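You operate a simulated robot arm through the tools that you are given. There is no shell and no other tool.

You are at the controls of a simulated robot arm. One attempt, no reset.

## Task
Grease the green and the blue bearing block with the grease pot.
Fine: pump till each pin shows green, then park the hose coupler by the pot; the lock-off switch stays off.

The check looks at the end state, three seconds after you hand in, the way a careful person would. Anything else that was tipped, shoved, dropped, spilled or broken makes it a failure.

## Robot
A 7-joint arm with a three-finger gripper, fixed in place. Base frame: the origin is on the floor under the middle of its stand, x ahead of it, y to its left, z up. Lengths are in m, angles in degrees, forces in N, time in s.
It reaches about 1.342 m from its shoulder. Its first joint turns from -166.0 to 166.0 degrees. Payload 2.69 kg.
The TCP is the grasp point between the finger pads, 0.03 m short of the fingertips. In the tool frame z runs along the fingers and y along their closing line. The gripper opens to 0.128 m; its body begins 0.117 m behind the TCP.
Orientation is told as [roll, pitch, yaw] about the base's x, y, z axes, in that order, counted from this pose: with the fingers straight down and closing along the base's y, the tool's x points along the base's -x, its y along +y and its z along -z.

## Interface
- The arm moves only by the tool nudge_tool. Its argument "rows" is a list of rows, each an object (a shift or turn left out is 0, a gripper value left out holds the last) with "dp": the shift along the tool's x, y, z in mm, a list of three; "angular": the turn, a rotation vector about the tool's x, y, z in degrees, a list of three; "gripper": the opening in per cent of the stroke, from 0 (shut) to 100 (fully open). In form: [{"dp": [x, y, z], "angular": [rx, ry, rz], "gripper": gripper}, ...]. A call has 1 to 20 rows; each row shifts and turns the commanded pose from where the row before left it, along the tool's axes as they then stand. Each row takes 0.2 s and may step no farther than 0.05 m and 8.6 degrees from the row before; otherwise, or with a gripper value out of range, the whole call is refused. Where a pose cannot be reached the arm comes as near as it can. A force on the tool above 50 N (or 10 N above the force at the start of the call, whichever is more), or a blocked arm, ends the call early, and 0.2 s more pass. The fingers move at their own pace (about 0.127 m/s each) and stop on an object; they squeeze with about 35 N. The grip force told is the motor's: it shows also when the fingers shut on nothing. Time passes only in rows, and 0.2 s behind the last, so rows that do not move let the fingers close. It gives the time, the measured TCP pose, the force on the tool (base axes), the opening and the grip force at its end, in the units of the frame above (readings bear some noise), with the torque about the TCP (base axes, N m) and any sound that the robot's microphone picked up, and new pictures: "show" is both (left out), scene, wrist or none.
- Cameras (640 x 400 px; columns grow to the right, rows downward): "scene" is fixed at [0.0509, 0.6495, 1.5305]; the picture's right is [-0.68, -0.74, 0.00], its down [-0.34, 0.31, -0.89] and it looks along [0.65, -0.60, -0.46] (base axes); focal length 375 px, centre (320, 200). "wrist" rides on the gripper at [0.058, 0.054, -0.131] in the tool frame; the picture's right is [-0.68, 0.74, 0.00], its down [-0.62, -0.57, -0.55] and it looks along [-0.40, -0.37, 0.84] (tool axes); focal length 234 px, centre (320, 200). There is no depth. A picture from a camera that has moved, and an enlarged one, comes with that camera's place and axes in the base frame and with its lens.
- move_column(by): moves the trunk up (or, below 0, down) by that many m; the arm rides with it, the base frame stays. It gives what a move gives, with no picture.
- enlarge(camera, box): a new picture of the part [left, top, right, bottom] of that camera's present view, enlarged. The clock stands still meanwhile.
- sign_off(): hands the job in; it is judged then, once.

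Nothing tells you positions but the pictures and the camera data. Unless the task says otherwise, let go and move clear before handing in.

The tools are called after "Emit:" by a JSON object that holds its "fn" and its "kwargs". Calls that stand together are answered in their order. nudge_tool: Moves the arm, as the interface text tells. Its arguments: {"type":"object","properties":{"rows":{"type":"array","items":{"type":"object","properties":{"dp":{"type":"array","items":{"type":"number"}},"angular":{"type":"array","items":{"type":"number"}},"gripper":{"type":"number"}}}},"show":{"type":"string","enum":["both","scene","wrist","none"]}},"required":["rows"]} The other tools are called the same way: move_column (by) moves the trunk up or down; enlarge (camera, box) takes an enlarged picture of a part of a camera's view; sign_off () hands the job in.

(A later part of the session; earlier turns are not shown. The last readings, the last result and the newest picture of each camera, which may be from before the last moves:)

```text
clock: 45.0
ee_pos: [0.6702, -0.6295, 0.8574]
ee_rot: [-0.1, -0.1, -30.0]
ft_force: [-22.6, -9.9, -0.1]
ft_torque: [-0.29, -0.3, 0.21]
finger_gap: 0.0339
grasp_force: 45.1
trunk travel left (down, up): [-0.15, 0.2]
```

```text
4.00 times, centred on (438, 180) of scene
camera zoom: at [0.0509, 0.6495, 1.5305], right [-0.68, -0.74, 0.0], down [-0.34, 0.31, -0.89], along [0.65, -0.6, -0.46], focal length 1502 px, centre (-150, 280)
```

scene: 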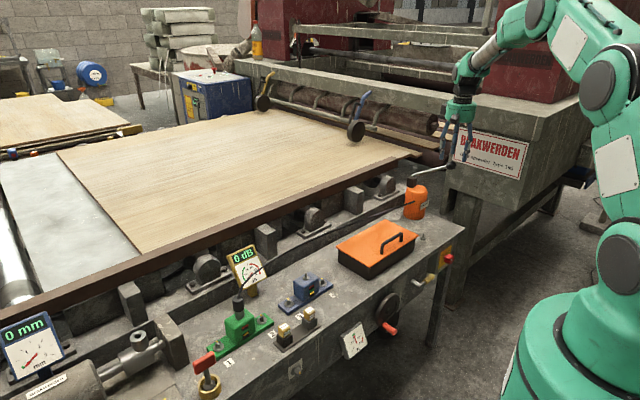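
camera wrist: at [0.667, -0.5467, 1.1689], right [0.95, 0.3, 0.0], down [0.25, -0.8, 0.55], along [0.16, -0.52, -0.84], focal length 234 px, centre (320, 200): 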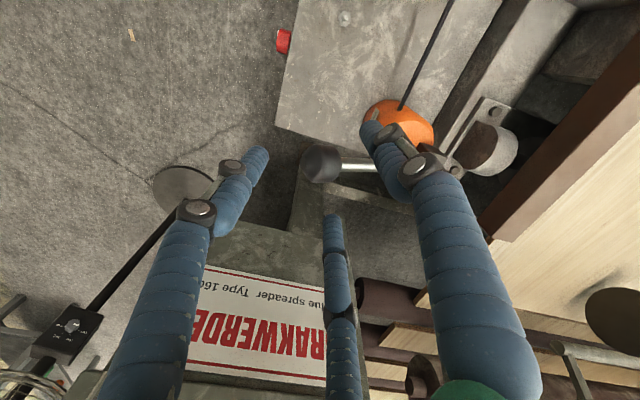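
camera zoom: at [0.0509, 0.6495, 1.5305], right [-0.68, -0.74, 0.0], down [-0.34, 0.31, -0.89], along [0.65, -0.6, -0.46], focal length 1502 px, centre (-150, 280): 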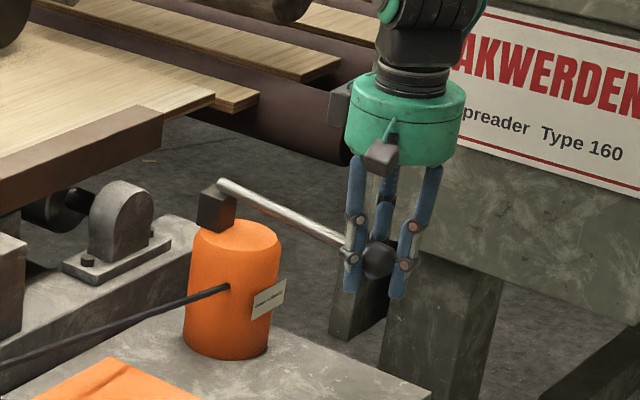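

A much clearer view: the pin is now at the lower edge of the green band. I'll continue to the bottom of this stroke.

Emit:
{"fn": "nudge_tool", "kwargs": {"rows": [{"dp": [1.0, -1.4, 9]}, {"dp": [-0.9, 0.5, 9]}, {}], "show": "none"}}

Emit:
{"fn": "enlarge", "kwargs": {"camera": "scene", "box": [230, 315, 260, 345]}}

Emit:
{"fn": "enlarge", "kwargs": {"camera": "scene", "box": [400, 130, 475, 230]}}

```text
clock: 45.8
ee_pos: [0.6705, -0.6293, 0.8392]
ee_rot: [0.0, -0.2, -30.0]
ft_force: [8.3, -9.1, 8.0]
ft_torque: [-0.03, -0.03, 0.04]
finger_gap: 0.0376
grasp_force: 44.8
trunk travel left (down, up): [-0.15, 0.2]
```

```text
13.33 times, centred on (245, 330) of scene
camera zoom: at [0.0509, 0.6495, 1.5305], right [-0.68, -0.74, 0.0], down [-0.34, 0.31, -0.89], along [0.65, -0.6, -0.46], focal length 5006 px, centre (1320, -1533)
```

zoom: 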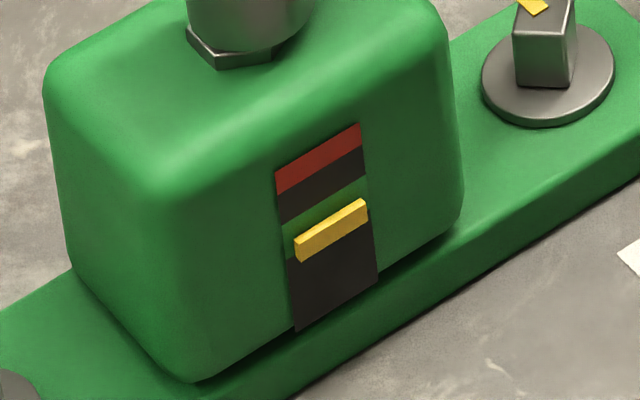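

```text
4.00 times, centred on (438, 180) of scene
camera zoom: at [0.0509, 0.6495, 1.5305], right [-0.68, -0.74, 0.0], down [-0.34, 0.31, -0.89], along [0.65, -0.6, -0.46], focal length 1502 px, centre (-150, 280)
```

zoom: 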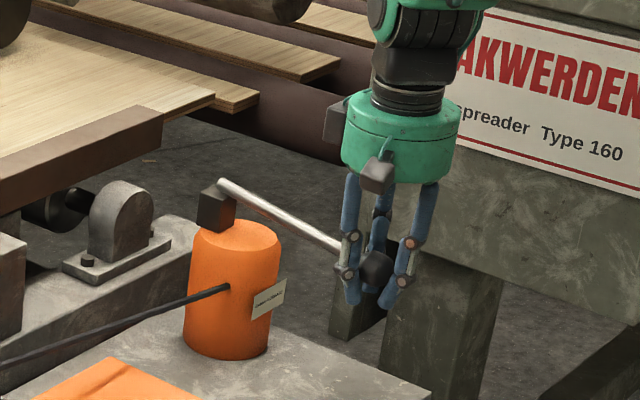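

The lever hit its bottom stop (the hand slipped about 13 mm down on the knob). The pin is at the lower part of the green band. I'll open, re-centre on the knob height, and close again for the up-stroke.

Emit:
{"fn": "nudge_tool", "kwargs": {"rows": [{"gripper": 40}, {}, {"dp": [0, 0, -13]}, {}], "show": "none"}}

Emit:
{"fn": "enlarge", "kwargs": {"camera": "scene", "box": [400, 130, 475, 230]}}

Emit:
{"fn": "enlarge", "kwargs": {"camera": "wrist", "box": [220, 90, 420, 290]}}

```text
clock: 46.8
ee_pos: [0.6691, -0.6292, 0.8533]
ee_rot: [0.0, -0.1, -30.0]
ft_force: [-0.2, 0.4, 1.8]
ft_torque: [0.02, -0.12, -0.01]
finger_gap: 0.0514
grasp_force: 0.0
trunk travel left (down, up): [-0.15, 0.2]
```

```text
4.00 times, centred on (438, 180) of scene
camera zoom: at [0.0509, 0.6495, 1.5305], right [-0.68, -0.74, 0.0], down [-0.34, 0.31, -0.89], along [0.65, -0.6, -0.46], focal length 1502 px, centre (-150, 280)
```

zoom: 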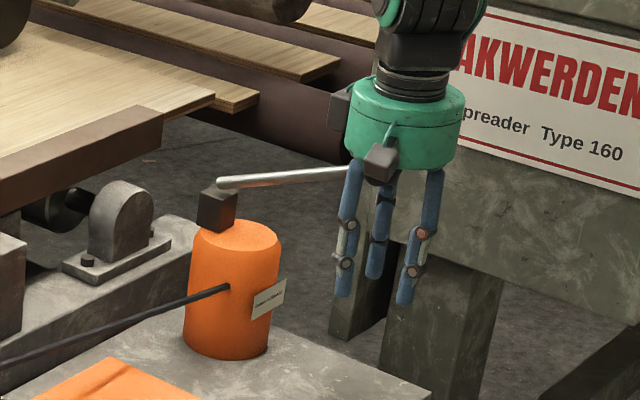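

```text
2.00 times, centred on (320, 190) of wrist
camera zoom: at [0.6455, -0.5545, 0.9844], right [0.95, 0.3, 0.0], down [0.25, -0.8, 0.55], along [0.16, -0.52, -0.84], focal length 468 px, centre (320, 220)
```

zoom: 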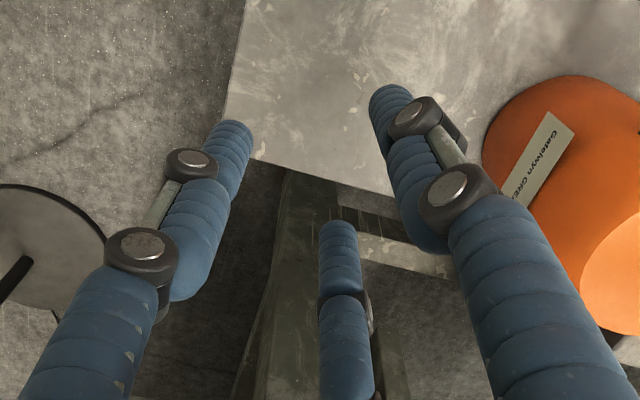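

The lever springs back by itself: it rose into the hand, between the fingers. I'll open wider and follow it up along its arc to let it return fully, then look.

Emit:
{"fn": "nudge_tool", "kwargs": {"rows": [{"gripper": 60}, {"dp": [-4.3, 2.5, -10]}, {"dp": [-4.3, 2.5, -11]}, {"dp": [-4.3, 2.5, -12]}, {"dp": [-2, 1.2, -10]}, {}], "show": "none"}}

Emit:
{"fn": "enlarge", "kwargs": {"camera": "scene", "box": [400, 120, 475, 220]}}

Emit:
{"fn": "enlarge", "kwargs": {"camera": "scene", "box": [230, 315, 260, 345]}}

Emit:
{"fn": "enlarge", "kwargs": {"camera": "wrist", "box": [160, 60, 480, 400]}}

```text
clock: 48.2
ee_pos: [0.6864, -0.6302, 0.895]
ee_rot: [0.0, 0.0, -30.0]
ft_force: [-0.3, -0.3, 0.6]
ft_torque: [0.03, -0.01, -0.06]
finger_gap: 0.077
grasp_force: 0.0
trunk travel left (down, up): [-0.15, 0.2]
```

```text
4.00 times, centred on (438, 170) of scene
camera zoom: at [0.0509, 0.6495, 1.5305], right [-0.68, -0.74, 0.0], down [-0.34, 0.31, -0.89], along [0.65, -0.6, -0.46], focal length 1502 px, centre (-150, 320)
```

zoom: 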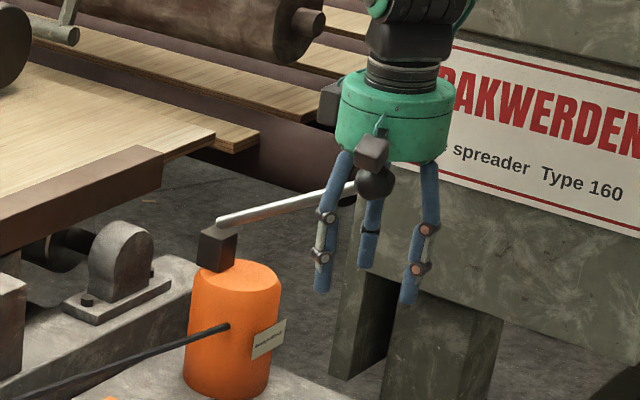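

```text
13.33 times, centred on (245, 330) of scene
camera zoom: at [0.0509, 0.6495, 1.5305], right [-0.68, -0.74, 0.0], down [-0.34, 0.31, -0.89], along [0.65, -0.6, -0.46], focal length 5006 px, centre (1320, -1533)
```

zoom: 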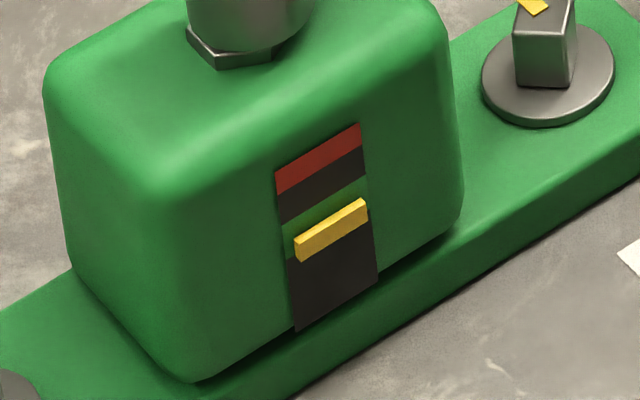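

```text
1.18 times, centred on (320, 230) of wrist
camera zoom: at [0.6629, -0.5547, 1.0264], right [0.95, 0.3, 0.0], down [0.25, -0.8, 0.55], along [0.16, -0.52, -0.84], focal length 276 px, centre (320, 165)
```

zoom: 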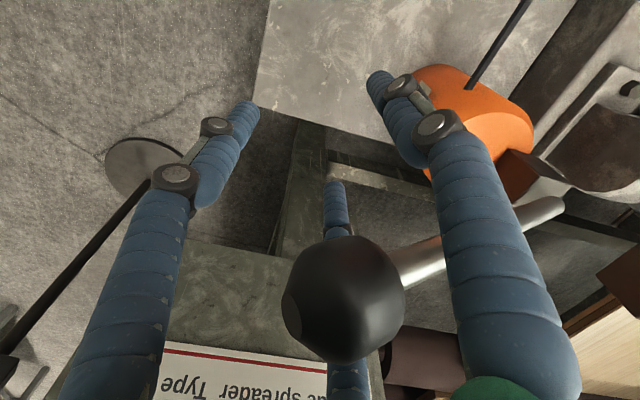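

The lever is back at the top with its knob caged just under the palm, so I can press it with the palm. The pin has entered the green band's lower half. About 0.6–0.7 of another stroke should centre it.

Emit:
{"fn": "nudge_tool", "kwargs": {"rows": [{"dp": [2.6, -1.5, 10]}, {"dp": [2.6, -1.5, 10]}, {"dp": [2.6, -1.5, 10]}, {"dp": [2.2, -1.2, 10]}, {"dp": [1.7, -1.0, 10]}, {}], "show": "none"}}

Emit:
{"fn": "enlarge", "kwargs": {"camera": "scene", "box": [230, 315, 260, 345]}}

Emit:
{"fn": "enlarge", "kwargs": {"camera": "scene", "box": [400, 120, 475, 220]}}

```text
clock: 49.6
ee_pos: [0.6744, -0.6293, 0.8455]
ee_rot: [0.0, 0.0, -30.0]
ft_force: [0.1, 0.7, 1.2]
ft_torque: [-0.09, 0.05, 0.04]
finger_gap: 0.0766
grasp_force: 0.0
trunk travel left (down, up): [-0.15, 0.2]
```

```text
13.33 times, centred on (245, 330) of scene
camera zoom: at [0.0509, 0.6495, 1.5305], right [-0.68, -0.74, 0.0], down [-0.34, 0.31, -0.89], along [0.65, -0.6, -0.46], focal length 5006 px, centre (1320, -1533)
```

zoom: 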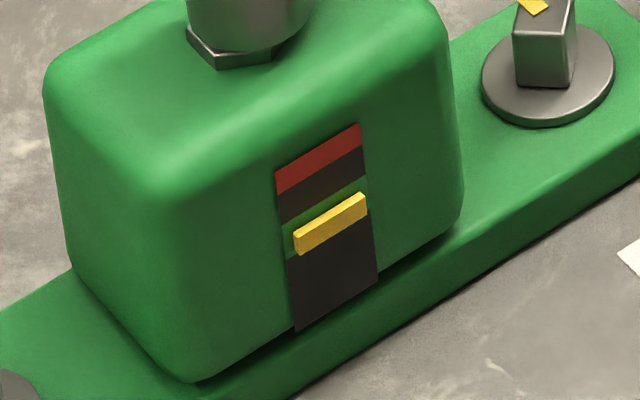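

```text
4.00 times, centred on (438, 170) of scene
camera zoom: at [0.0509, 0.6495, 1.5305], right [-0.68, -0.74, 0.0], down [-0.34, 0.31, -0.89], along [0.65, -0.6, -0.46], focal length 1502 px, centre (-150, 320)
```

zoom: 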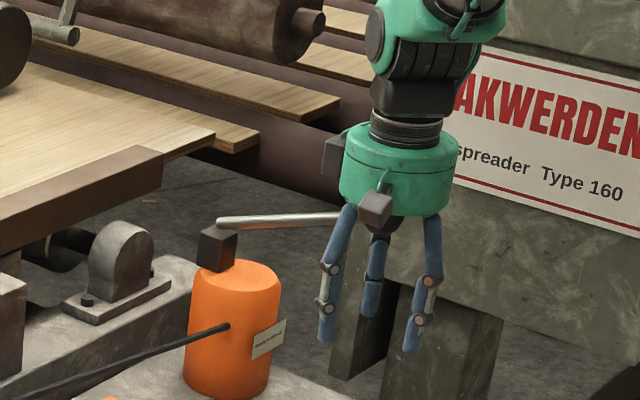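

The pin is moving nicely into the band. I'll press about 35 mm more.

Emit:
{"fn": "nudge_tool", "kwargs": {"rows": [{"dp": [1.3, -0.7, 10]}, {"dp": [0.9, -0.5, 10]}, {"dp": [0.4, -0.2, 10]}, {"dp": [0, 0, 5]}, {}], "show": "none"}}

Emit:
{"fn": "enlarge", "kwargs": {"camera": "scene", "box": [230, 315, 260, 345]}}

Emit:
{"fn": "enlarge", "kwargs": {"camera": "scene", "box": [400, 120, 475, 220]}}

```text
clock: 50.8
ee_pos: [0.6698, -0.6301, 0.8122]
ee_rot: [0.0, -0.1, -30.0]
ft_force: [-2.1, -0.2, 1.0]
ft_torque: [0.01, -0.18, -0.02]
finger_gap: 0.077
grasp_force: 0.1
trunk travel left (down, up): [-0.15, 0.2]
```

```text
13.33 times, centred on (245, 330) of scene
camera zoom: at [0.0509, 0.6495, 1.5305], right [-0.68, -0.74, 0.0], down [-0.34, 0.31, -0.89], along [0.65, -0.6, -0.46], focal length 5006 px, centre (1320, -1533)
```

zoom: 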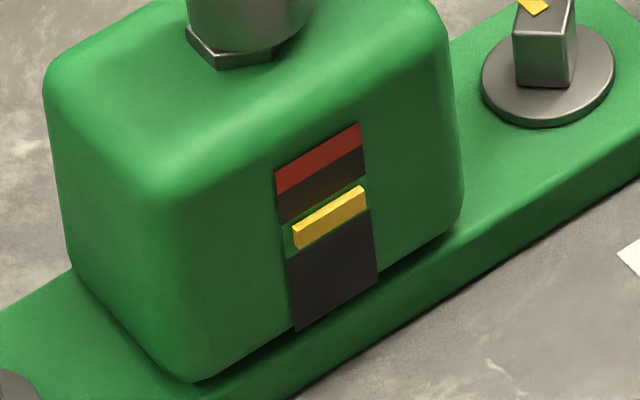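

```text
4.00 times, centred on (438, 170) of scene
camera zoom: at [0.0509, 0.6495, 1.5305], right [-0.68, -0.74, 0.0], down [-0.34, 0.31, -0.89], along [0.65, -0.6, -0.46], focal length 1502 px, centre (-150, 320)
```

zoom: 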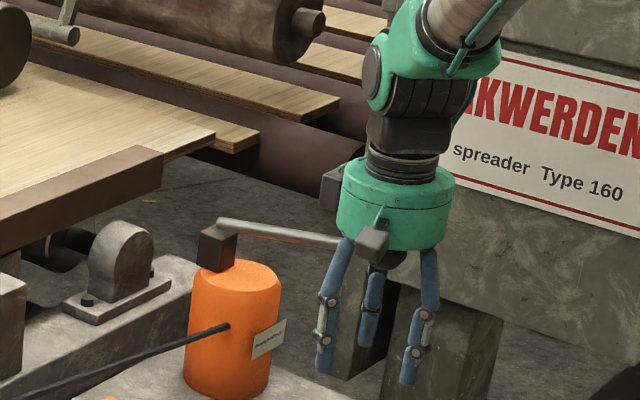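

The pin is now centred in the green band on the green block. I'll let the lever return and rise clear of the knob.

Emit:
{"fn": "nudge_tool", "kwargs": {"rows": [{"dp": [-0.4, 0.2, -12]}, {"dp": [-0.9, 0.5, -12]}, {"dp": [-1.7, 1.0, -12]}, {"dp": [-2.6, 1.5, -12]}, {"dp": [-3.5, 2.0, -12]}, {"dp": [-4.3, 2.5, -12]}, {"dp": [-4.3, 2.5, -12]}, {"dp": [-2, 1, -12]}, {"dp": [0, 0, -30]}, {"dp": [0, 0, -40]}, {"dp": [0, 0, -40]}, {"dp": [0, 0, -40]}, {}]}}

Emit:
{"fn": "enlarge", "kwargs": {"camera": "scene", "box": [230, 315, 260, 345]}}

Emit:
{"fn": "enlarge", "kwargs": {"camera": "scene", "box": [380, 80, 480, 220]}}

```text
clock: 53.6
ee_pos: [0.6925, -0.6311, 1.0585]
ee_rot: [0.0, 0.0, -30.1]
ft_force: [0.1, 0.1, 0.9]
ft_torque: [-0.02, -0.05, 0.01]
finger_gap: 0.0768
grasp_force: 0.1
trunk travel left (down, up): [-0.15, 0.2]
camera wrist: at [0.6686, -0.5561, 1.1875], right [0.95, 0.3, 0.0], down [0.25, -0.8, 0.55], along [0.16, -0.52, -0.84], focal length 234 px, centre (320, 200)
```

scene: 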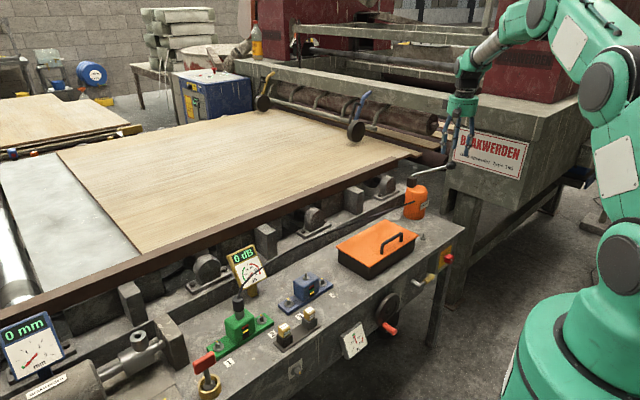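
wrist: 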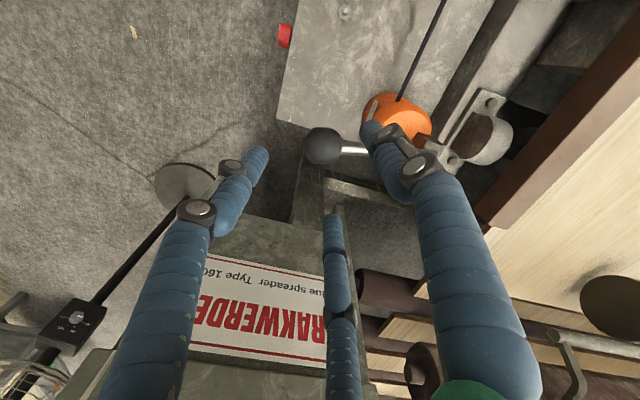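

```text
13.33 times, centred on (245, 330) of scene
camera zoom: at [0.0509, 0.6495, 1.5305], right [-0.68, -0.74, 0.0], down [-0.34, 0.31, -0.89], along [0.65, -0.6, -0.46], focal length 5006 px, centre (1320, -1533)
```

zoom: 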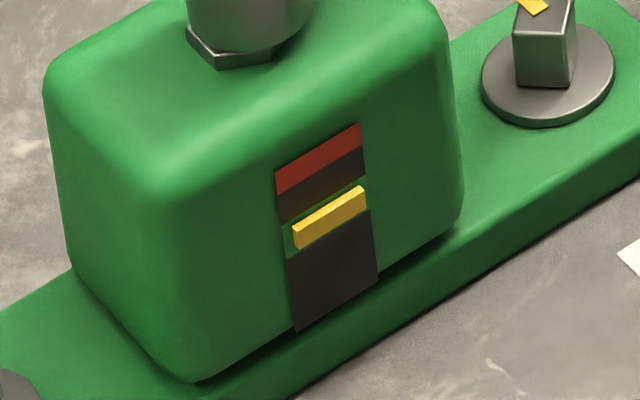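

```text
2.86 times, centred on (430, 150) of scene
camera zoom: at [0.0509, 0.6495, 1.5305], right [-0.68, -0.74, 0.0], down [-0.34, 0.31, -0.89], along [0.65, -0.6, -0.46], focal length 1073 px, centre (6, 343)
```

zoom: 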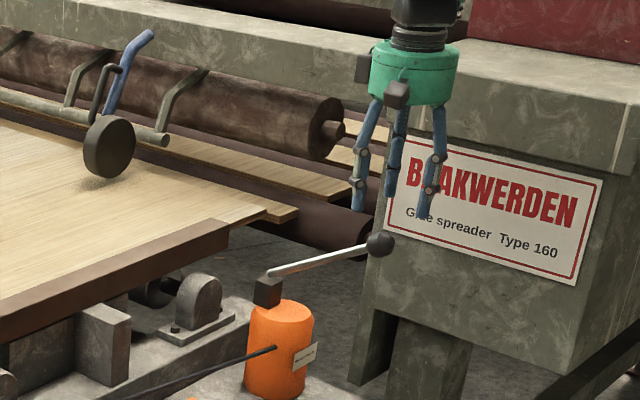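

The pin stays put and the lever is back up. I'll zoom in as far as possible to verify the pin against the band on both blocks.

Emit:
{"fn": "enlarge", "kwargs": {"camera": "scene", "box": [238, 322, 252, 342]}}

Emit:
{"fn": "enlarge", "kwargs": {"camera": "scene", "box": [304, 283, 318, 300]}}

```text
16.00 times, centred on (245, 332) of scene
camera zoom: at [0.0509, 0.6495, 1.5305], right [-0.68, -0.74, 0.0], down [-0.34, 0.31, -0.89], along [0.65, -0.6, -0.46], focal length 6007 px, centre (1520, -1912)
```

zoom: 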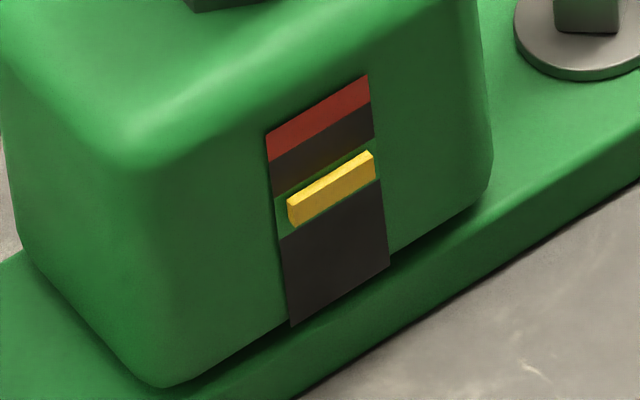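

```text
16.00 times, centred on (311, 292) of scene
camera zoom: at [0.0509, 0.6495, 1.5305], right [-0.68, -0.74, 0.0], down [-0.34, 0.31, -0.89], along [0.65, -0.6, -0.46], focal length 6007 px, centre (464, -1264)
```

zoom: 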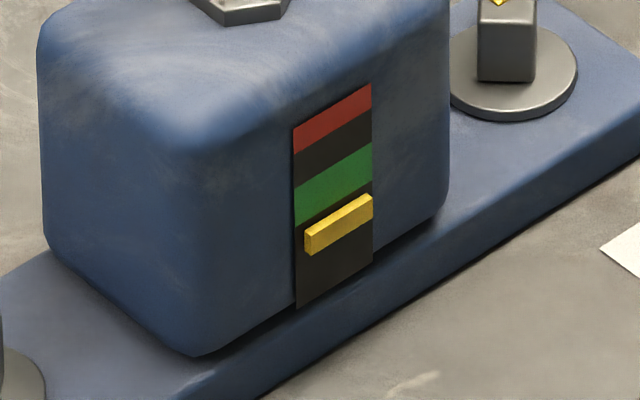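

The green block's pin is centred in its band. The blue pin needs about 1.9 strokes. I'll rise, turn to yaw 0 so the hose falls in a finger gap, and fly back over the coupler on the green block.

Emit:
{"fn": "nudge_tool", "kwargs": {"rows": [{"dp": [0, 0, -40]}, {"dp": [0, 0, -40]}, {"angular": [0, 0, -7.5]}, {"angular": [0, 0, -7.5]}, {"angular": [0, 0, -7.5]}, {"angular": [0, 0, -7.5]}, {"dp": [-3, 46.5, 0]}, {"dp": [-3, 46.5, 0]}, {"dp": [-3, 46.5, 0]}, {"dp": [-3, 46.5, 0]}, {"dp": [-3, 46.5, 0]}, {"dp": [-3, 46.5, 0]}, {"dp": [-3, 46.5, 0]}, {"dp": [-3, 46.5, 0]}], "show": "none"}}

Emit:
{"fn": "nudge_tool", "kwargs": {"rows": [{"dp": [-3, 46.5, 0]}, {"dp": [-3, 46.5, 0]}, {"dp": [-3, 46.5, 0]}, {"dp": [-3, 46.5, 0]}, {"dp": [-3, 46.5, 0]}, {"dp": [-3, 46.5, 0]}, {"dp": [-3, 46.5, 0]}, {"dp": [-3, 46.5, 0]}, {"dp": [-3, 46.5, 0]}, {"dp": [-3, 46.5, 0]}, {"dp": [-3, 46.5, 0]}, {"dp": [-3, 46.5, 0]}, {}]}}

Emit:
{"fn": "enlarge", "kwargs": {"camera": "wrist", "box": [220, 60, 420, 260]}}

```text
clock: 56.6
ee_pos: [0.7175, -0.2609, 1.1369]
ee_rot: [0.0, -0.1, -0.1]
ft_force: [1.2, -0.3, -0.2]
ft_torque: [-0.01, -0.02, 0.03]
finger_gap: 0.0769
grasp_force: 0.0
trunk travel left (down, up): [-0.15, 0.2]
```

```text
clock: 59.4
ee_pos: [0.7543, 0.3034, 1.1343]
ee_rot: [-0.1, 0.0, 0.0]
ft_force: [0.2, 1.3, 0.0]
ft_torque: [-0.08, -0.05, 0.0]
finger_gap: 0.0767
grasp_force: 0.2
trunk travel left (down, up): [-0.15, 0.2]
camera wrist: at [0.6952, 0.3566, 1.2647], right [0.68, 0.74, 0.0], down [0.62, -0.56, 0.55], along [0.4, -0.37, -0.84], focal length 234 px, centre (320, 200)
```

scene: 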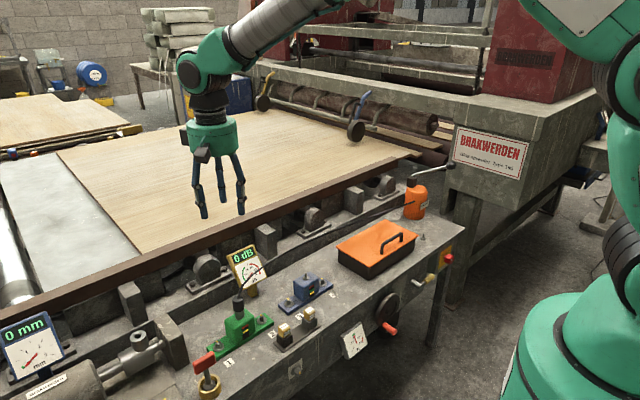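
wrist: 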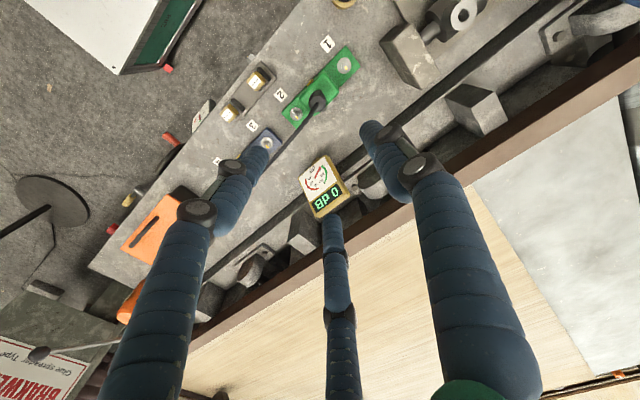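

```text
2.00 times, centred on (320, 160) of wrist
camera zoom: at [0.6952, 0.3566, 1.2647], right [0.68, 0.74, 0.0], down [0.62, -0.56, 0.55], along [0.4, -0.37, -0.84], focal length 468 px, centre (320, 280)
```

zoom: 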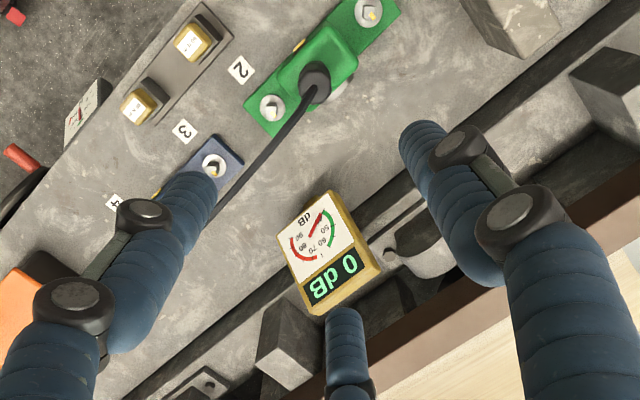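

The hand is over the coupler at yaw 0. I'll fine-shift and come down to z 0.93, then check the hose gap.

Emit:
{"fn": "nudge_tool", "kwargs": {"rows": [{"dp": [2, -4.5, 30]}, {"dp": [0, 0, 45]}, {"dp": [0, 0, 45]}, {"dp": [0, 0, 45]}, {"dp": [0, 0, 39]}, {}]}}

Emit:
{"fn": "enlarge", "kwargs": {"camera": "wrist", "box": [220, 60, 420, 260]}}

Emit:
{"fn": "enlarge", "kwargs": {"camera": "scene", "box": [200, 220, 300, 345]}}

```text
clock: 60.8
ee_pos: [0.7542, 0.2964, 0.9315]
ee_rot: [0.0, -0.1, 0.0]
ft_force: [0.0, 0.6, -0.8]
ft_torque: [-0.02, 0.03, 0.01]
finger_gap: 0.0765
grasp_force: 0.1
trunk travel left (down, up): [-0.15, 0.2]
camera wrist: at [0.696, 0.3502, 1.0622], right [0.68, 0.74, 0.0], down [0.62, -0.57, 0.55], along [0.4, -0.37, -0.84], focal length 234 px, centre (320, 200)
```

scene: 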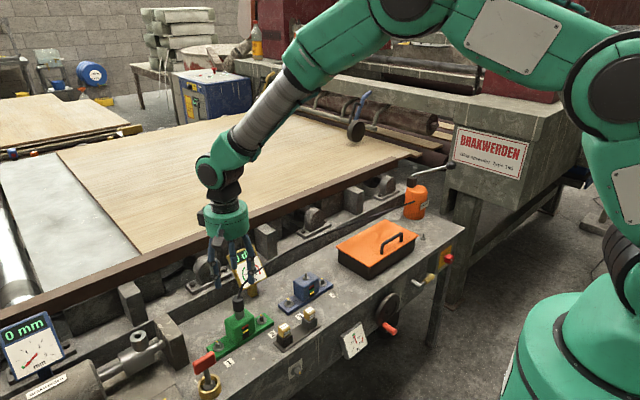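
wrist: 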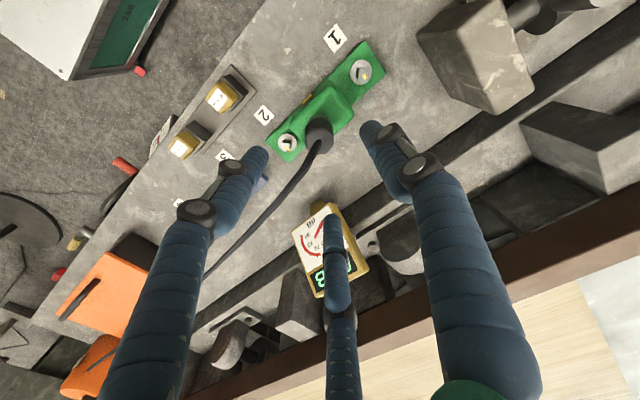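

```text
2.00 times, centred on (320, 160) of wrist
camera zoom: at [0.696, 0.3502, 1.0622], right [0.68, 0.74, 0.0], down [0.62, -0.57, 0.55], along [0.4, -0.37, -0.84], focal length 468 px, centre (320, 280)
```

zoom: 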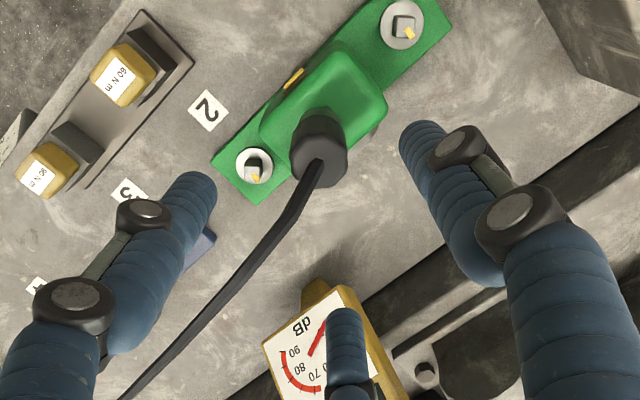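

```text
3.20 times, centred on (250, 282) of scene
camera zoom: at [0.0509, 0.6495, 1.5305], right [-0.68, -0.74, 0.0], down [-0.34, 0.31, -0.89], along [0.65, -0.6, -0.46], focal length 1201 px, centre (544, -64)
```

zoom: 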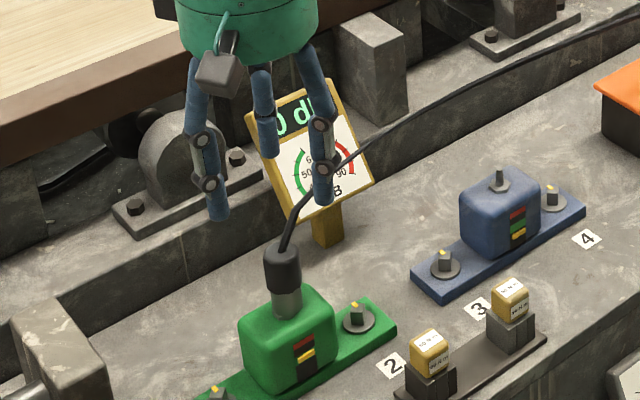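

The hose lies cleanly in the finger gap and the coupler is centred. I'll descend to the grip height of 0.83.

Emit:
{"fn": "nudge_tool", "kwargs": {"rows": [{"dp": [1, 0, 30]}, {"dp": [1, 0, 30]}, {"dp": [0, 0, 25]}, {"dp": [0, 0, 16]}, {}]}}

Emit:
{"fn": "enlarge", "kwargs": {"camera": "wrist", "box": [220, 60, 420, 260]}}

Emit:
{"fn": "enlarge", "kwargs": {"camera": "scene", "box": [200, 240, 290, 345]}}

```text
clock: 62.0
ee_pos: [0.749, 0.2953, 0.8318]
ee_rot: [0.0, 0.0, -0.1]
ft_force: [0.9, 0.1, 0.2]
ft_torque: [-0.01, 0.03, -0.01]
finger_gap: 0.0765
grasp_force: 0.0
trunk travel left (down, up): [-0.15, 0.2]
camera wrist: at [0.6917, 0.3482, 0.9634], right [0.68, 0.74, 0.0], down [0.62, -0.57, 0.55], along [0.4, -0.37, -0.84], focal length 234 px, centre (320, 200)
```

scene: 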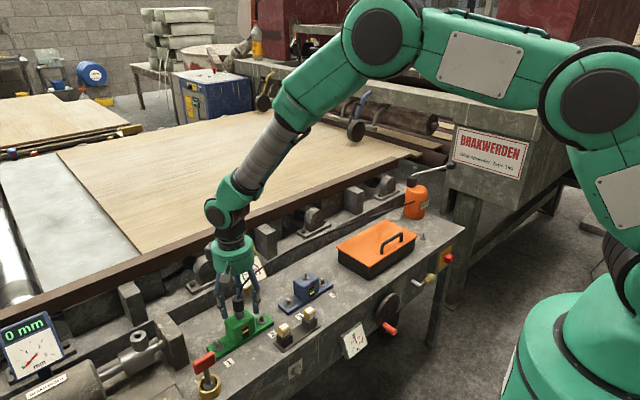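
wrist: 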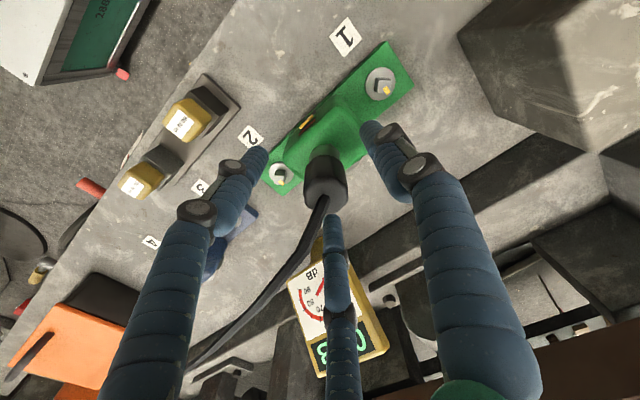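

```text
2.00 times, centred on (320, 160) of wrist
camera zoom: at [0.6917, 0.3482, 0.9634], right [0.68, 0.74, 0.0], down [0.62, -0.57, 0.55], along [0.4, -0.37, -0.84], focal length 468 px, centre (320, 280)
```

zoom: 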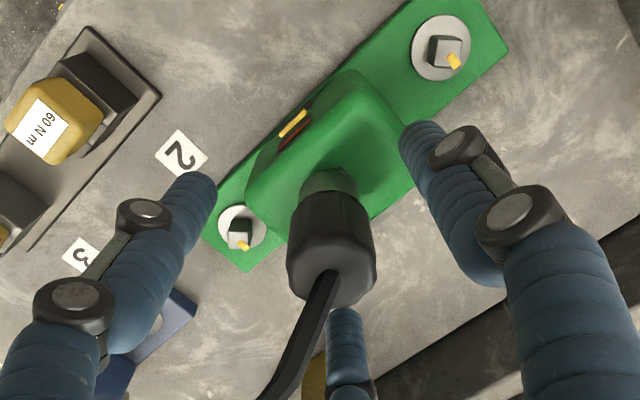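

```text
3.81 times, centred on (245, 292) of scene
camera zoom: at [0.0509, 0.6495, 1.5305], right [-0.68, -0.74, 0.0], down [-0.34, 0.31, -0.89], along [0.65, -0.6, -0.46], focal length 1430 px, centre (606, -152)
```

zoom: 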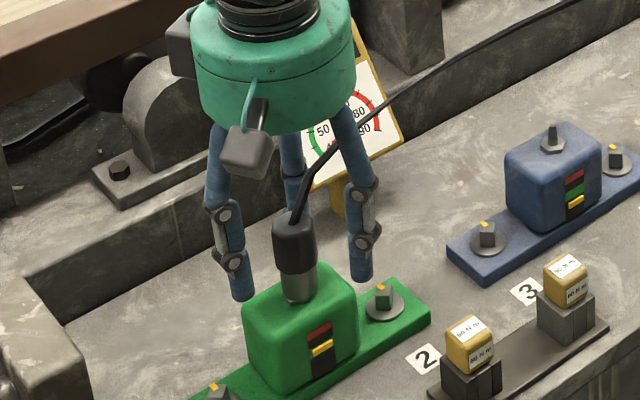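

The coupler is about 4.5 mm off centre. I'll correct that and then close on it.

Emit:
{"fn": "nudge_tool", "kwargs": {"rows": [{"dp": [-3.1, 3.0, 1.5]}, {}, {"gripper": 40}, {"gripper": 20}, {"gripper": 0}, {}, {}]}}

Emit:
{"fn": "enlarge", "kwargs": {"camera": "scene", "box": [210, 255, 280, 340]}}

```text
clock: 63.6
ee_pos: [0.7528, 0.298, 0.8314]
ee_rot: [0.0, 0.0, -0.1]
ft_force: [-1.4, -0.3, -0.4]
ft_torque: [0.01, 0.02, -0.02]
finger_gap: 0.0282
grasp_force: 35.2
trunk travel left (down, up): [-0.15, 0.2]
camera wrist: at [0.6943, 0.3512, 0.9619], right [0.68, 0.74, 0.0], down [0.62, -0.57, 0.55], along [0.4, -0.37, -0.84], focal length 234 px, centre (320, 200)
```

scene: 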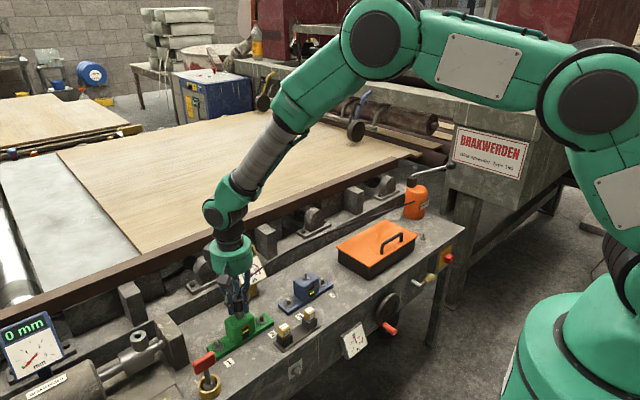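
wrist: 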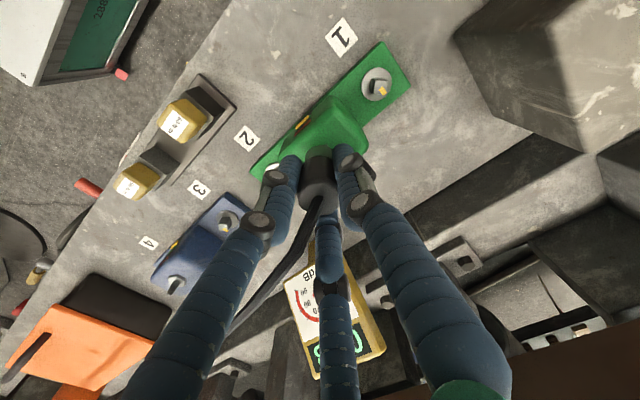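

```text
4.71 times, centred on (245, 298) of scene
camera zoom: at [0.0509, 0.6495, 1.5305], right [-0.68, -0.74, 0.0], down [-0.34, 0.31, -0.89], along [0.65, -0.6, -0.46], focal length 1767 px, centre (673, -259)
```

zoom: 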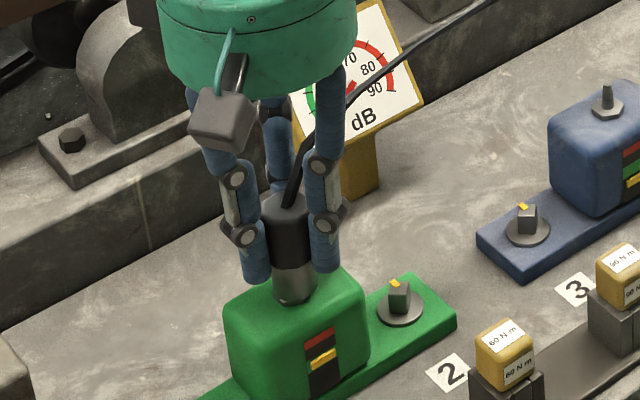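

The coupler is gripped with hardly any load. I'll pull it straight up slowly to release it from the nipple.

Emit:
{"fn": "nudge_tool", "kwargs": {"rows": [{"dp": [0, 0, -3]}, {"dp": [0, 0, -4]}, {"dp": [0, 0, -6]}, {"dp": [0, 0, -10]}, {"dp": [0, 0, -20]}, {}], "show": "none"}}

Emit:
{"fn": "enlarge", "kwargs": {"camera": "scene", "box": [210, 245, 280, 345]}}

```text
clock: 65.0
ee_pos: [0.7518, 0.2996, 0.8732]
ee_rot: [0.1, -0.1, 0.0]
ft_force: [0.0, -0.2, -1.2]
ft_torque: [0.01, -0.01, -0.02]
finger_gap: 0.028
grasp_force: 34.9
trunk travel left (down, up): [-0.15, 0.2]
```

```text
4.00 times, centred on (245, 295) of scene
camera zoom: at [0.0509, 0.6495, 1.5305], right [-0.68, -0.74, 0.0], down [-0.34, 0.31, -0.89], along [0.65, -0.6, -0.46], focal length 1502 px, centre (620, -180)
```

zoom: 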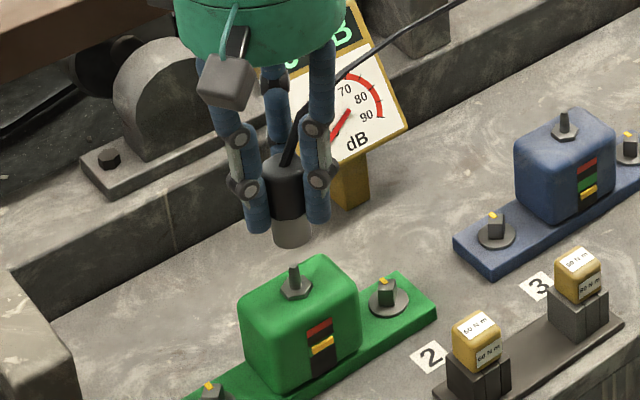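

The coupler came off cleanly. The blue nipple should be about 239 mm toward -y from here, so I'll raise and move over it.

Emit:
{"fn": "nudge_tool", "kwargs": {"rows": [{"dp": [0, 0, -25]}, {"dp": [0, 0, -20]}, {"dp": [0, -40, 0]}, {"dp": [0, -40, 0]}, {"dp": [0, -40, 0]}, {"dp": [0, -40, 0]}, {"dp": [-1, -40, 0]}, {"dp": [0, -39, 0]}, {}, {}]}}

Emit:
{"fn": "enlarge", "kwargs": {"camera": "wrist", "box": [250, 90, 390, 230]}}

Emit:
{"fn": "enlarge", "kwargs": {"camera": "scene", "box": [270, 230, 340, 315]}}

```text
clock: 67.2
ee_pos: [0.7534, 0.0608, 0.9209]
ee_rot: [-0.1, 0.0, 0.0]
ft_force: [-0.7, 0.2, -1.2]
ft_torque: [-0.02, 0.0, -0.02]
finger_gap: 0.028
grasp_force: 34.3
trunk travel left (down, up): [-0.15, 0.2]
camera wrist: at [0.6947, 0.1136, 1.052], right [0.68, 0.74, 0.0], down [0.62, -0.56, 0.55], along [0.4, -0.37, -0.84], focal length 234 px, centre (320, 200)
```

scene: 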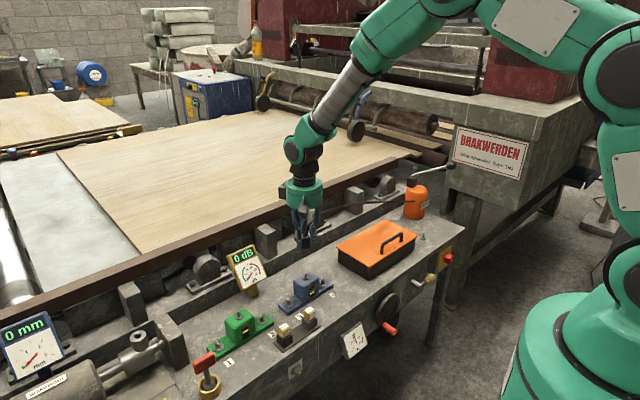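
wrist: 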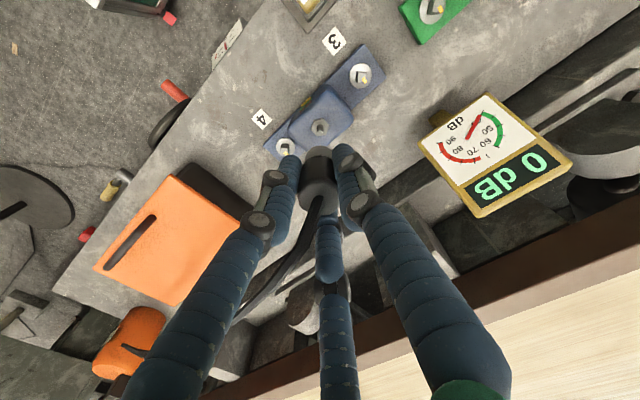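

```text
2.86 times, centred on (320, 160) of wrist
camera zoom: at [0.6947, 0.1136, 1.052], right [0.68, 0.74, 0.0], down [0.62, -0.56, 0.55], along [0.4, -0.37, -0.84], focal length 669 px, centre (320, 314)
```

zoom: 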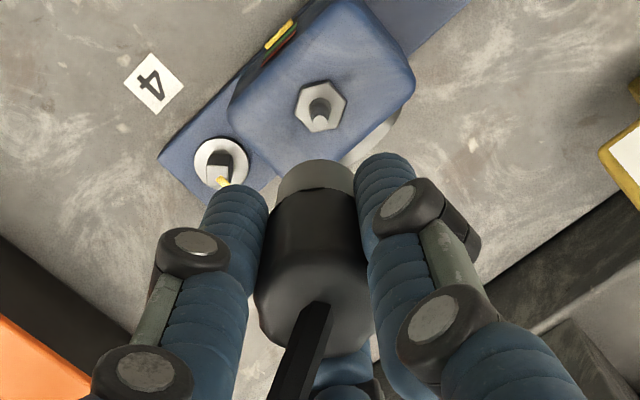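

```text
4.71 times, centred on (305, 272) of scene
camera zoom: at [0.0509, 0.6495, 1.5305], right [-0.68, -0.74, 0.0], down [-0.34, 0.31, -0.89], along [0.65, -0.6, -0.46], focal length 1767 px, centre (391, -141)
```

zoom: 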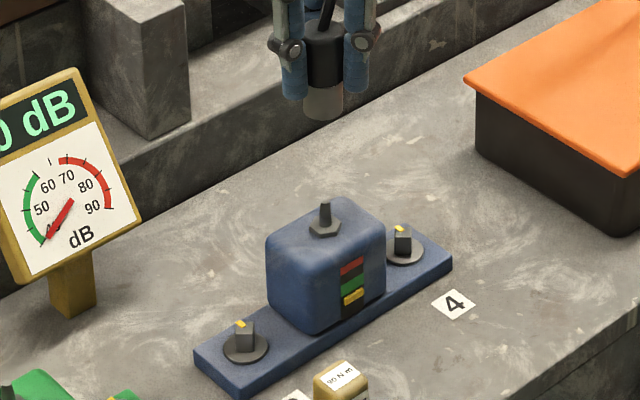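

Along one diagonal the alignment is good, but the depth direction is ambiguous. I'll yaw to -60°, as I did at the green block, for an independent lateral measurement.

Emit:
{"fn": "nudge_tool", "kwargs": {"rows": [{"angular": [0, 0, 7.5]}, {"angular": [0, 0, 7.5]}, {"angular": [0, 0, 7.5]}, {"angular": [0, 0, 7.5]}, {"angular": [0, 0, 7.5]}, {"angular": [0, 0, 7.5]}, {"angular": [0, 0, 7.5]}, {"angular": [0, 0, 7.5]}, {}, {"dp": [0, 0, 30]}, {}, {}]}}

Emit:
{"fn": "enlarge", "kwargs": {"camera": "wrist", "box": [280, 110, 360, 190]}}

Emit:
{"fn": "enlarge", "kwargs": {"camera": "scene", "box": [285, 245, 330, 290]}}

```text
clock: 69.8
ee_pos: [0.7495, 0.061, 0.8901]
ee_rot: [0.0, 0.0, -60.0]
ft_force: [0.6, 0.3, -0.2]
ft_torque: [0.0, 0.0, -0.02]
finger_gap: 0.0279
grasp_force: 34.7
trunk travel left (down, up): [-0.15, 0.2]
camera wrist: at [0.768, 0.1379, 1.0209], right [0.98, -0.22, 0.0], down [-0.18, -0.82, 0.55], along [-0.12, -0.54, -0.84], focal length 234 px, centre (320, 200)
```

scene: 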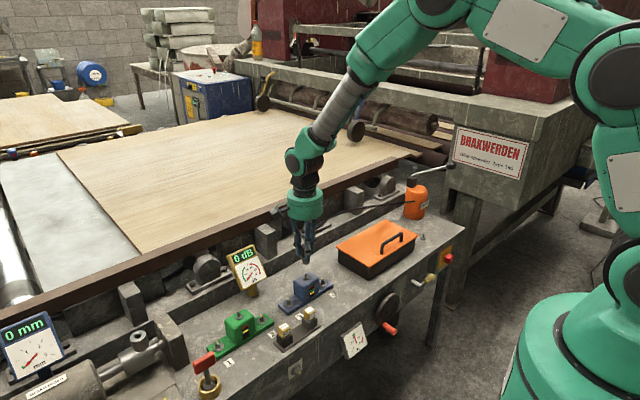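
wrist: 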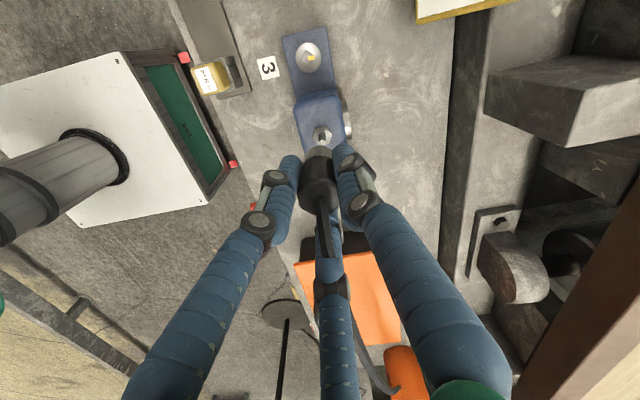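

```text
5.00 times, centred on (320, 150) of wrist
camera zoom: at [0.768, 0.1379, 1.0209], right [0.98, -0.22, 0.0], down [-0.18, -0.82, 0.55], along [-0.12, -0.54, -0.84], focal length 1171 px, centre (320, 450)
```

zoom: 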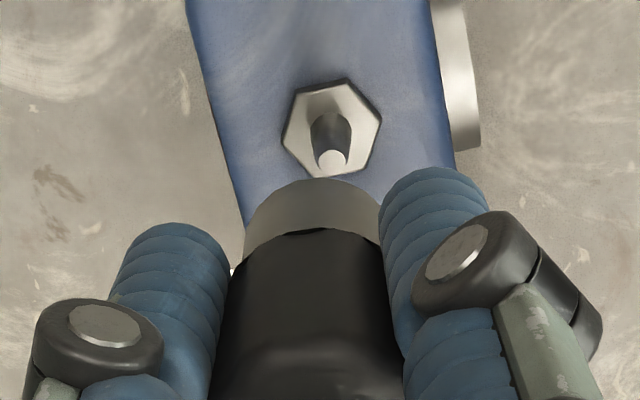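

```text
8.89 times, centred on (308, 268) of scene
camera zoom: at [0.0509, 0.6495, 1.5305], right [-0.68, -0.74, 0.0], down [-0.34, 0.31, -0.89], along [0.65, -0.6, -0.46], focal length 3337 px, centre (431, -400)
```

zoom: 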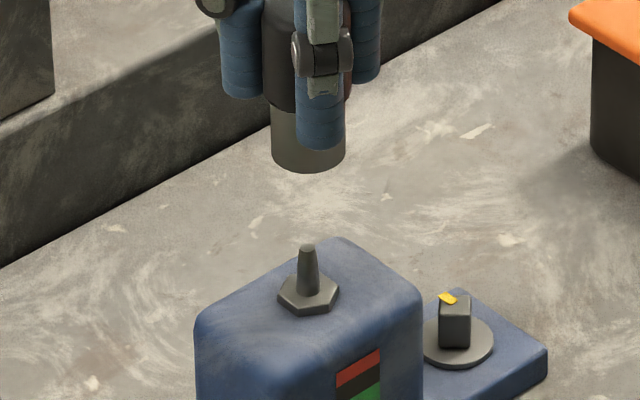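

Measured offset is about (+3.4,-1.5) mm. I'll correct it, lower 25 mm and recheck.

Emit:
{"fn": "nudge_tool", "kwargs": {"rows": [{"dp": [-3.0, 2.2, 0]}, {"dp": [0, 0, 12]}, {"dp": [0, 0, 12]}, {}, {}], "show": "none"}}

Emit:
{"fn": "enlarge", "kwargs": {"camera": "wrist", "box": [280, 110, 360, 190]}}

Emit:
{"fn": "enlarge", "kwargs": {"camera": "scene", "box": [285, 245, 330, 290]}}

```text
clock: 71.0
ee_pos: [0.7574, 0.0579, 0.8635]
ee_rot: [0.0, 0.0, -60.0]
ft_force: [0.5, 0.0, -0.8]
ft_torque: [0.02, -0.03, 0.0]
finger_gap: 0.0275
grasp_force: 35.3
trunk travel left (down, up): [-0.15, 0.2]
```

```text
5.00 times, centred on (320, 150) of wrist
camera zoom: at [0.7736, 0.1355, 0.9948], right [0.98, -0.22, 0.0], down [-0.18, -0.82, 0.55], along [-0.12, -0.54, -0.84], focal length 1171 px, centre (320, 450)
```

zoom: 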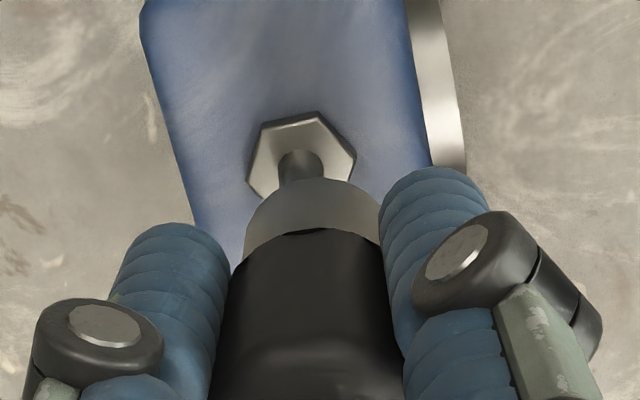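

```text
8.89 times, centred on (308, 268) of scene
camera zoom: at [0.0509, 0.6495, 1.5305], right [-0.68, -0.74, 0.0], down [-0.34, 0.31, -0.89], along [0.65, -0.6, -0.46], focal length 3337 px, centre (431, -400)
```

zoom: 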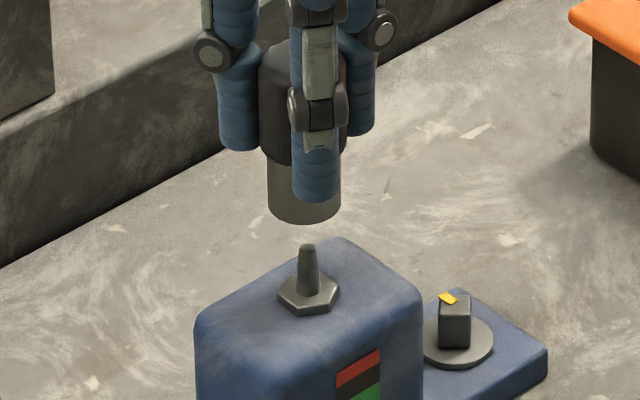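

A slight overshoot (about 2 mm). I'll correct and recheck closely.

Emit:
{"fn": "nudge_tool", "kwargs": {"rows": [{"dp": [1.7, -1.3, 0]}, {"dp": [0, 0, 5]}, {}, {}], "show": "none"}}

Emit:
{"fn": "enlarge", "kwargs": {"camera": "wrist", "box": [280, 110, 360, 190]}}

Emit:
{"fn": "enlarge", "kwargs": {"camera": "scene", "box": [285, 245, 330, 290]}}

```text
clock: 72.0
ee_pos: [0.7549, 0.0588, 0.8581]
ee_rot: [0.0, 0.1, -60.0]
ft_force: [0.6, -0.3, -1.3]
ft_torque: [-0.03, -0.01, -0.03]
finger_gap: 0.0279
grasp_force: 34.7
trunk travel left (down, up): [-0.15, 0.2]
```

```text
5.00 times, centred on (320, 150) of wrist
camera zoom: at [0.7726, 0.1361, 0.9885], right [0.98, -0.22, 0.0], down [-0.18, -0.82, 0.55], along [-0.12, -0.54, -0.84], focal length 1171 px, centre (320, 450)
```

zoom: 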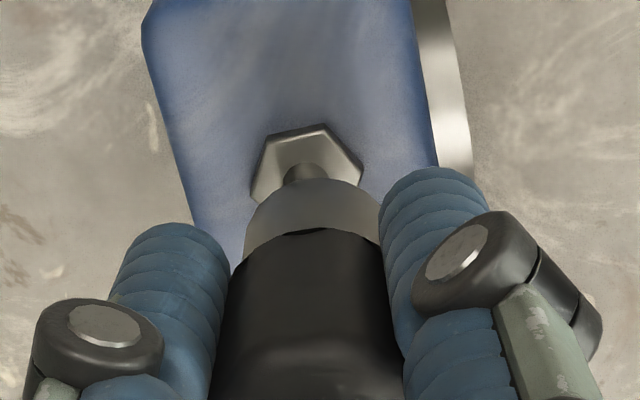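

```text
8.89 times, centred on (308, 268) of scene
camera zoom: at [0.0509, 0.6495, 1.5305], right [-0.68, -0.74, 0.0], down [-0.34, 0.31, -0.89], along [0.65, -0.6, -0.46], focal length 3337 px, centre (431, -400)
```

zoom: 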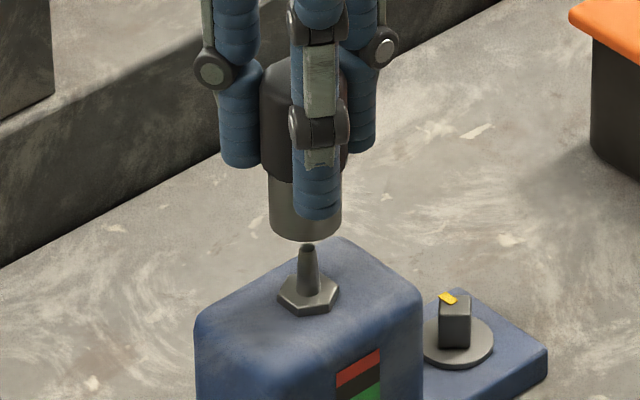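

Only about 1.2 mm remains. I'll apply that and lower the coupler onto the blue nipple in small steps.

Emit:
{"fn": "nudge_tool", "kwargs": {"rows": [{"dp": [0.9, -0.75, 0]}, {"dp": [0, 0, 7]}, {"dp": [0, 0, 5]}, {"dp": [0, 0, 4]}, {"dp": [0, 0, 4]}, {}], "show": "none"}}

Emit:
{"fn": "enlarge", "kwargs": {"camera": "scene", "box": [285, 245, 330, 290]}}

Emit:
{"fn": "enlarge", "kwargs": {"camera": "wrist", "box": [280, 110, 360, 190]}}

```text
clock: 73.4
ee_pos: [0.7533, 0.0602, 0.8393]
ee_rot: [0.0, 0.1, -60.0]
ft_force: [-0.3, 0.0, -1.5]
ft_torque: [0.03, 0.02, 0.0]
finger_gap: 0.028
grasp_force: 35.3
trunk travel left (down, up): [-0.15, 0.2]
```

```text
8.89 times, centred on (308, 268) of scene
camera zoom: at [0.0509, 0.6495, 1.5305], right [-0.68, -0.74, 0.0], down [-0.34, 0.31, -0.89], along [0.65, -0.6, -0.46], focal length 3337 px, centre (431, -400)
```

zoom: 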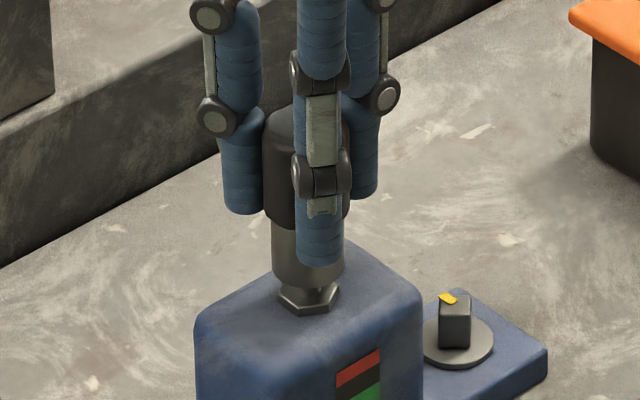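

```text
5.00 times, centred on (320, 150) of wrist
camera zoom: at [0.7707, 0.137, 0.9703], right [0.98, -0.22, 0.0], down [-0.18, -0.82, 0.55], along [-0.12, -0.54, -0.84], focal length 1171 px, centre (320, 450)
```

zoom: 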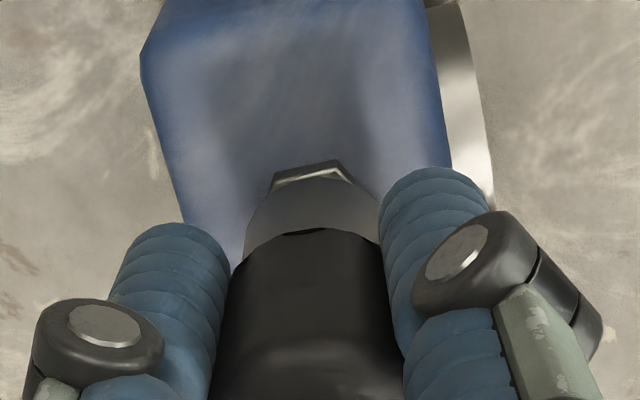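

The coupler has gone over the blue nipple freely. I'll continue down to the seat.

Emit:
{"fn": "nudge_tool", "kwargs": {"rows": [{"dp": [0, 0, 3]}, {"dp": [0, 0, 3]}, {"dp": [0, 0, 2]}, {"dp": [0, 0, 2]}, {}], "show": "none"}}

```text
clock: 74.6
ee_pos: [0.7519, 0.0587, 0.8291]
ee_rot: [0.0, 0.0, -60.0]
ft_force: [0.5, -1.1, -1.0]
ft_torque: [-0.08, 0.0, -0.02]
finger_gap: 0.0281
grasp_force: 35.0
trunk travel left (down, up): [-0.15, 0.2]
```

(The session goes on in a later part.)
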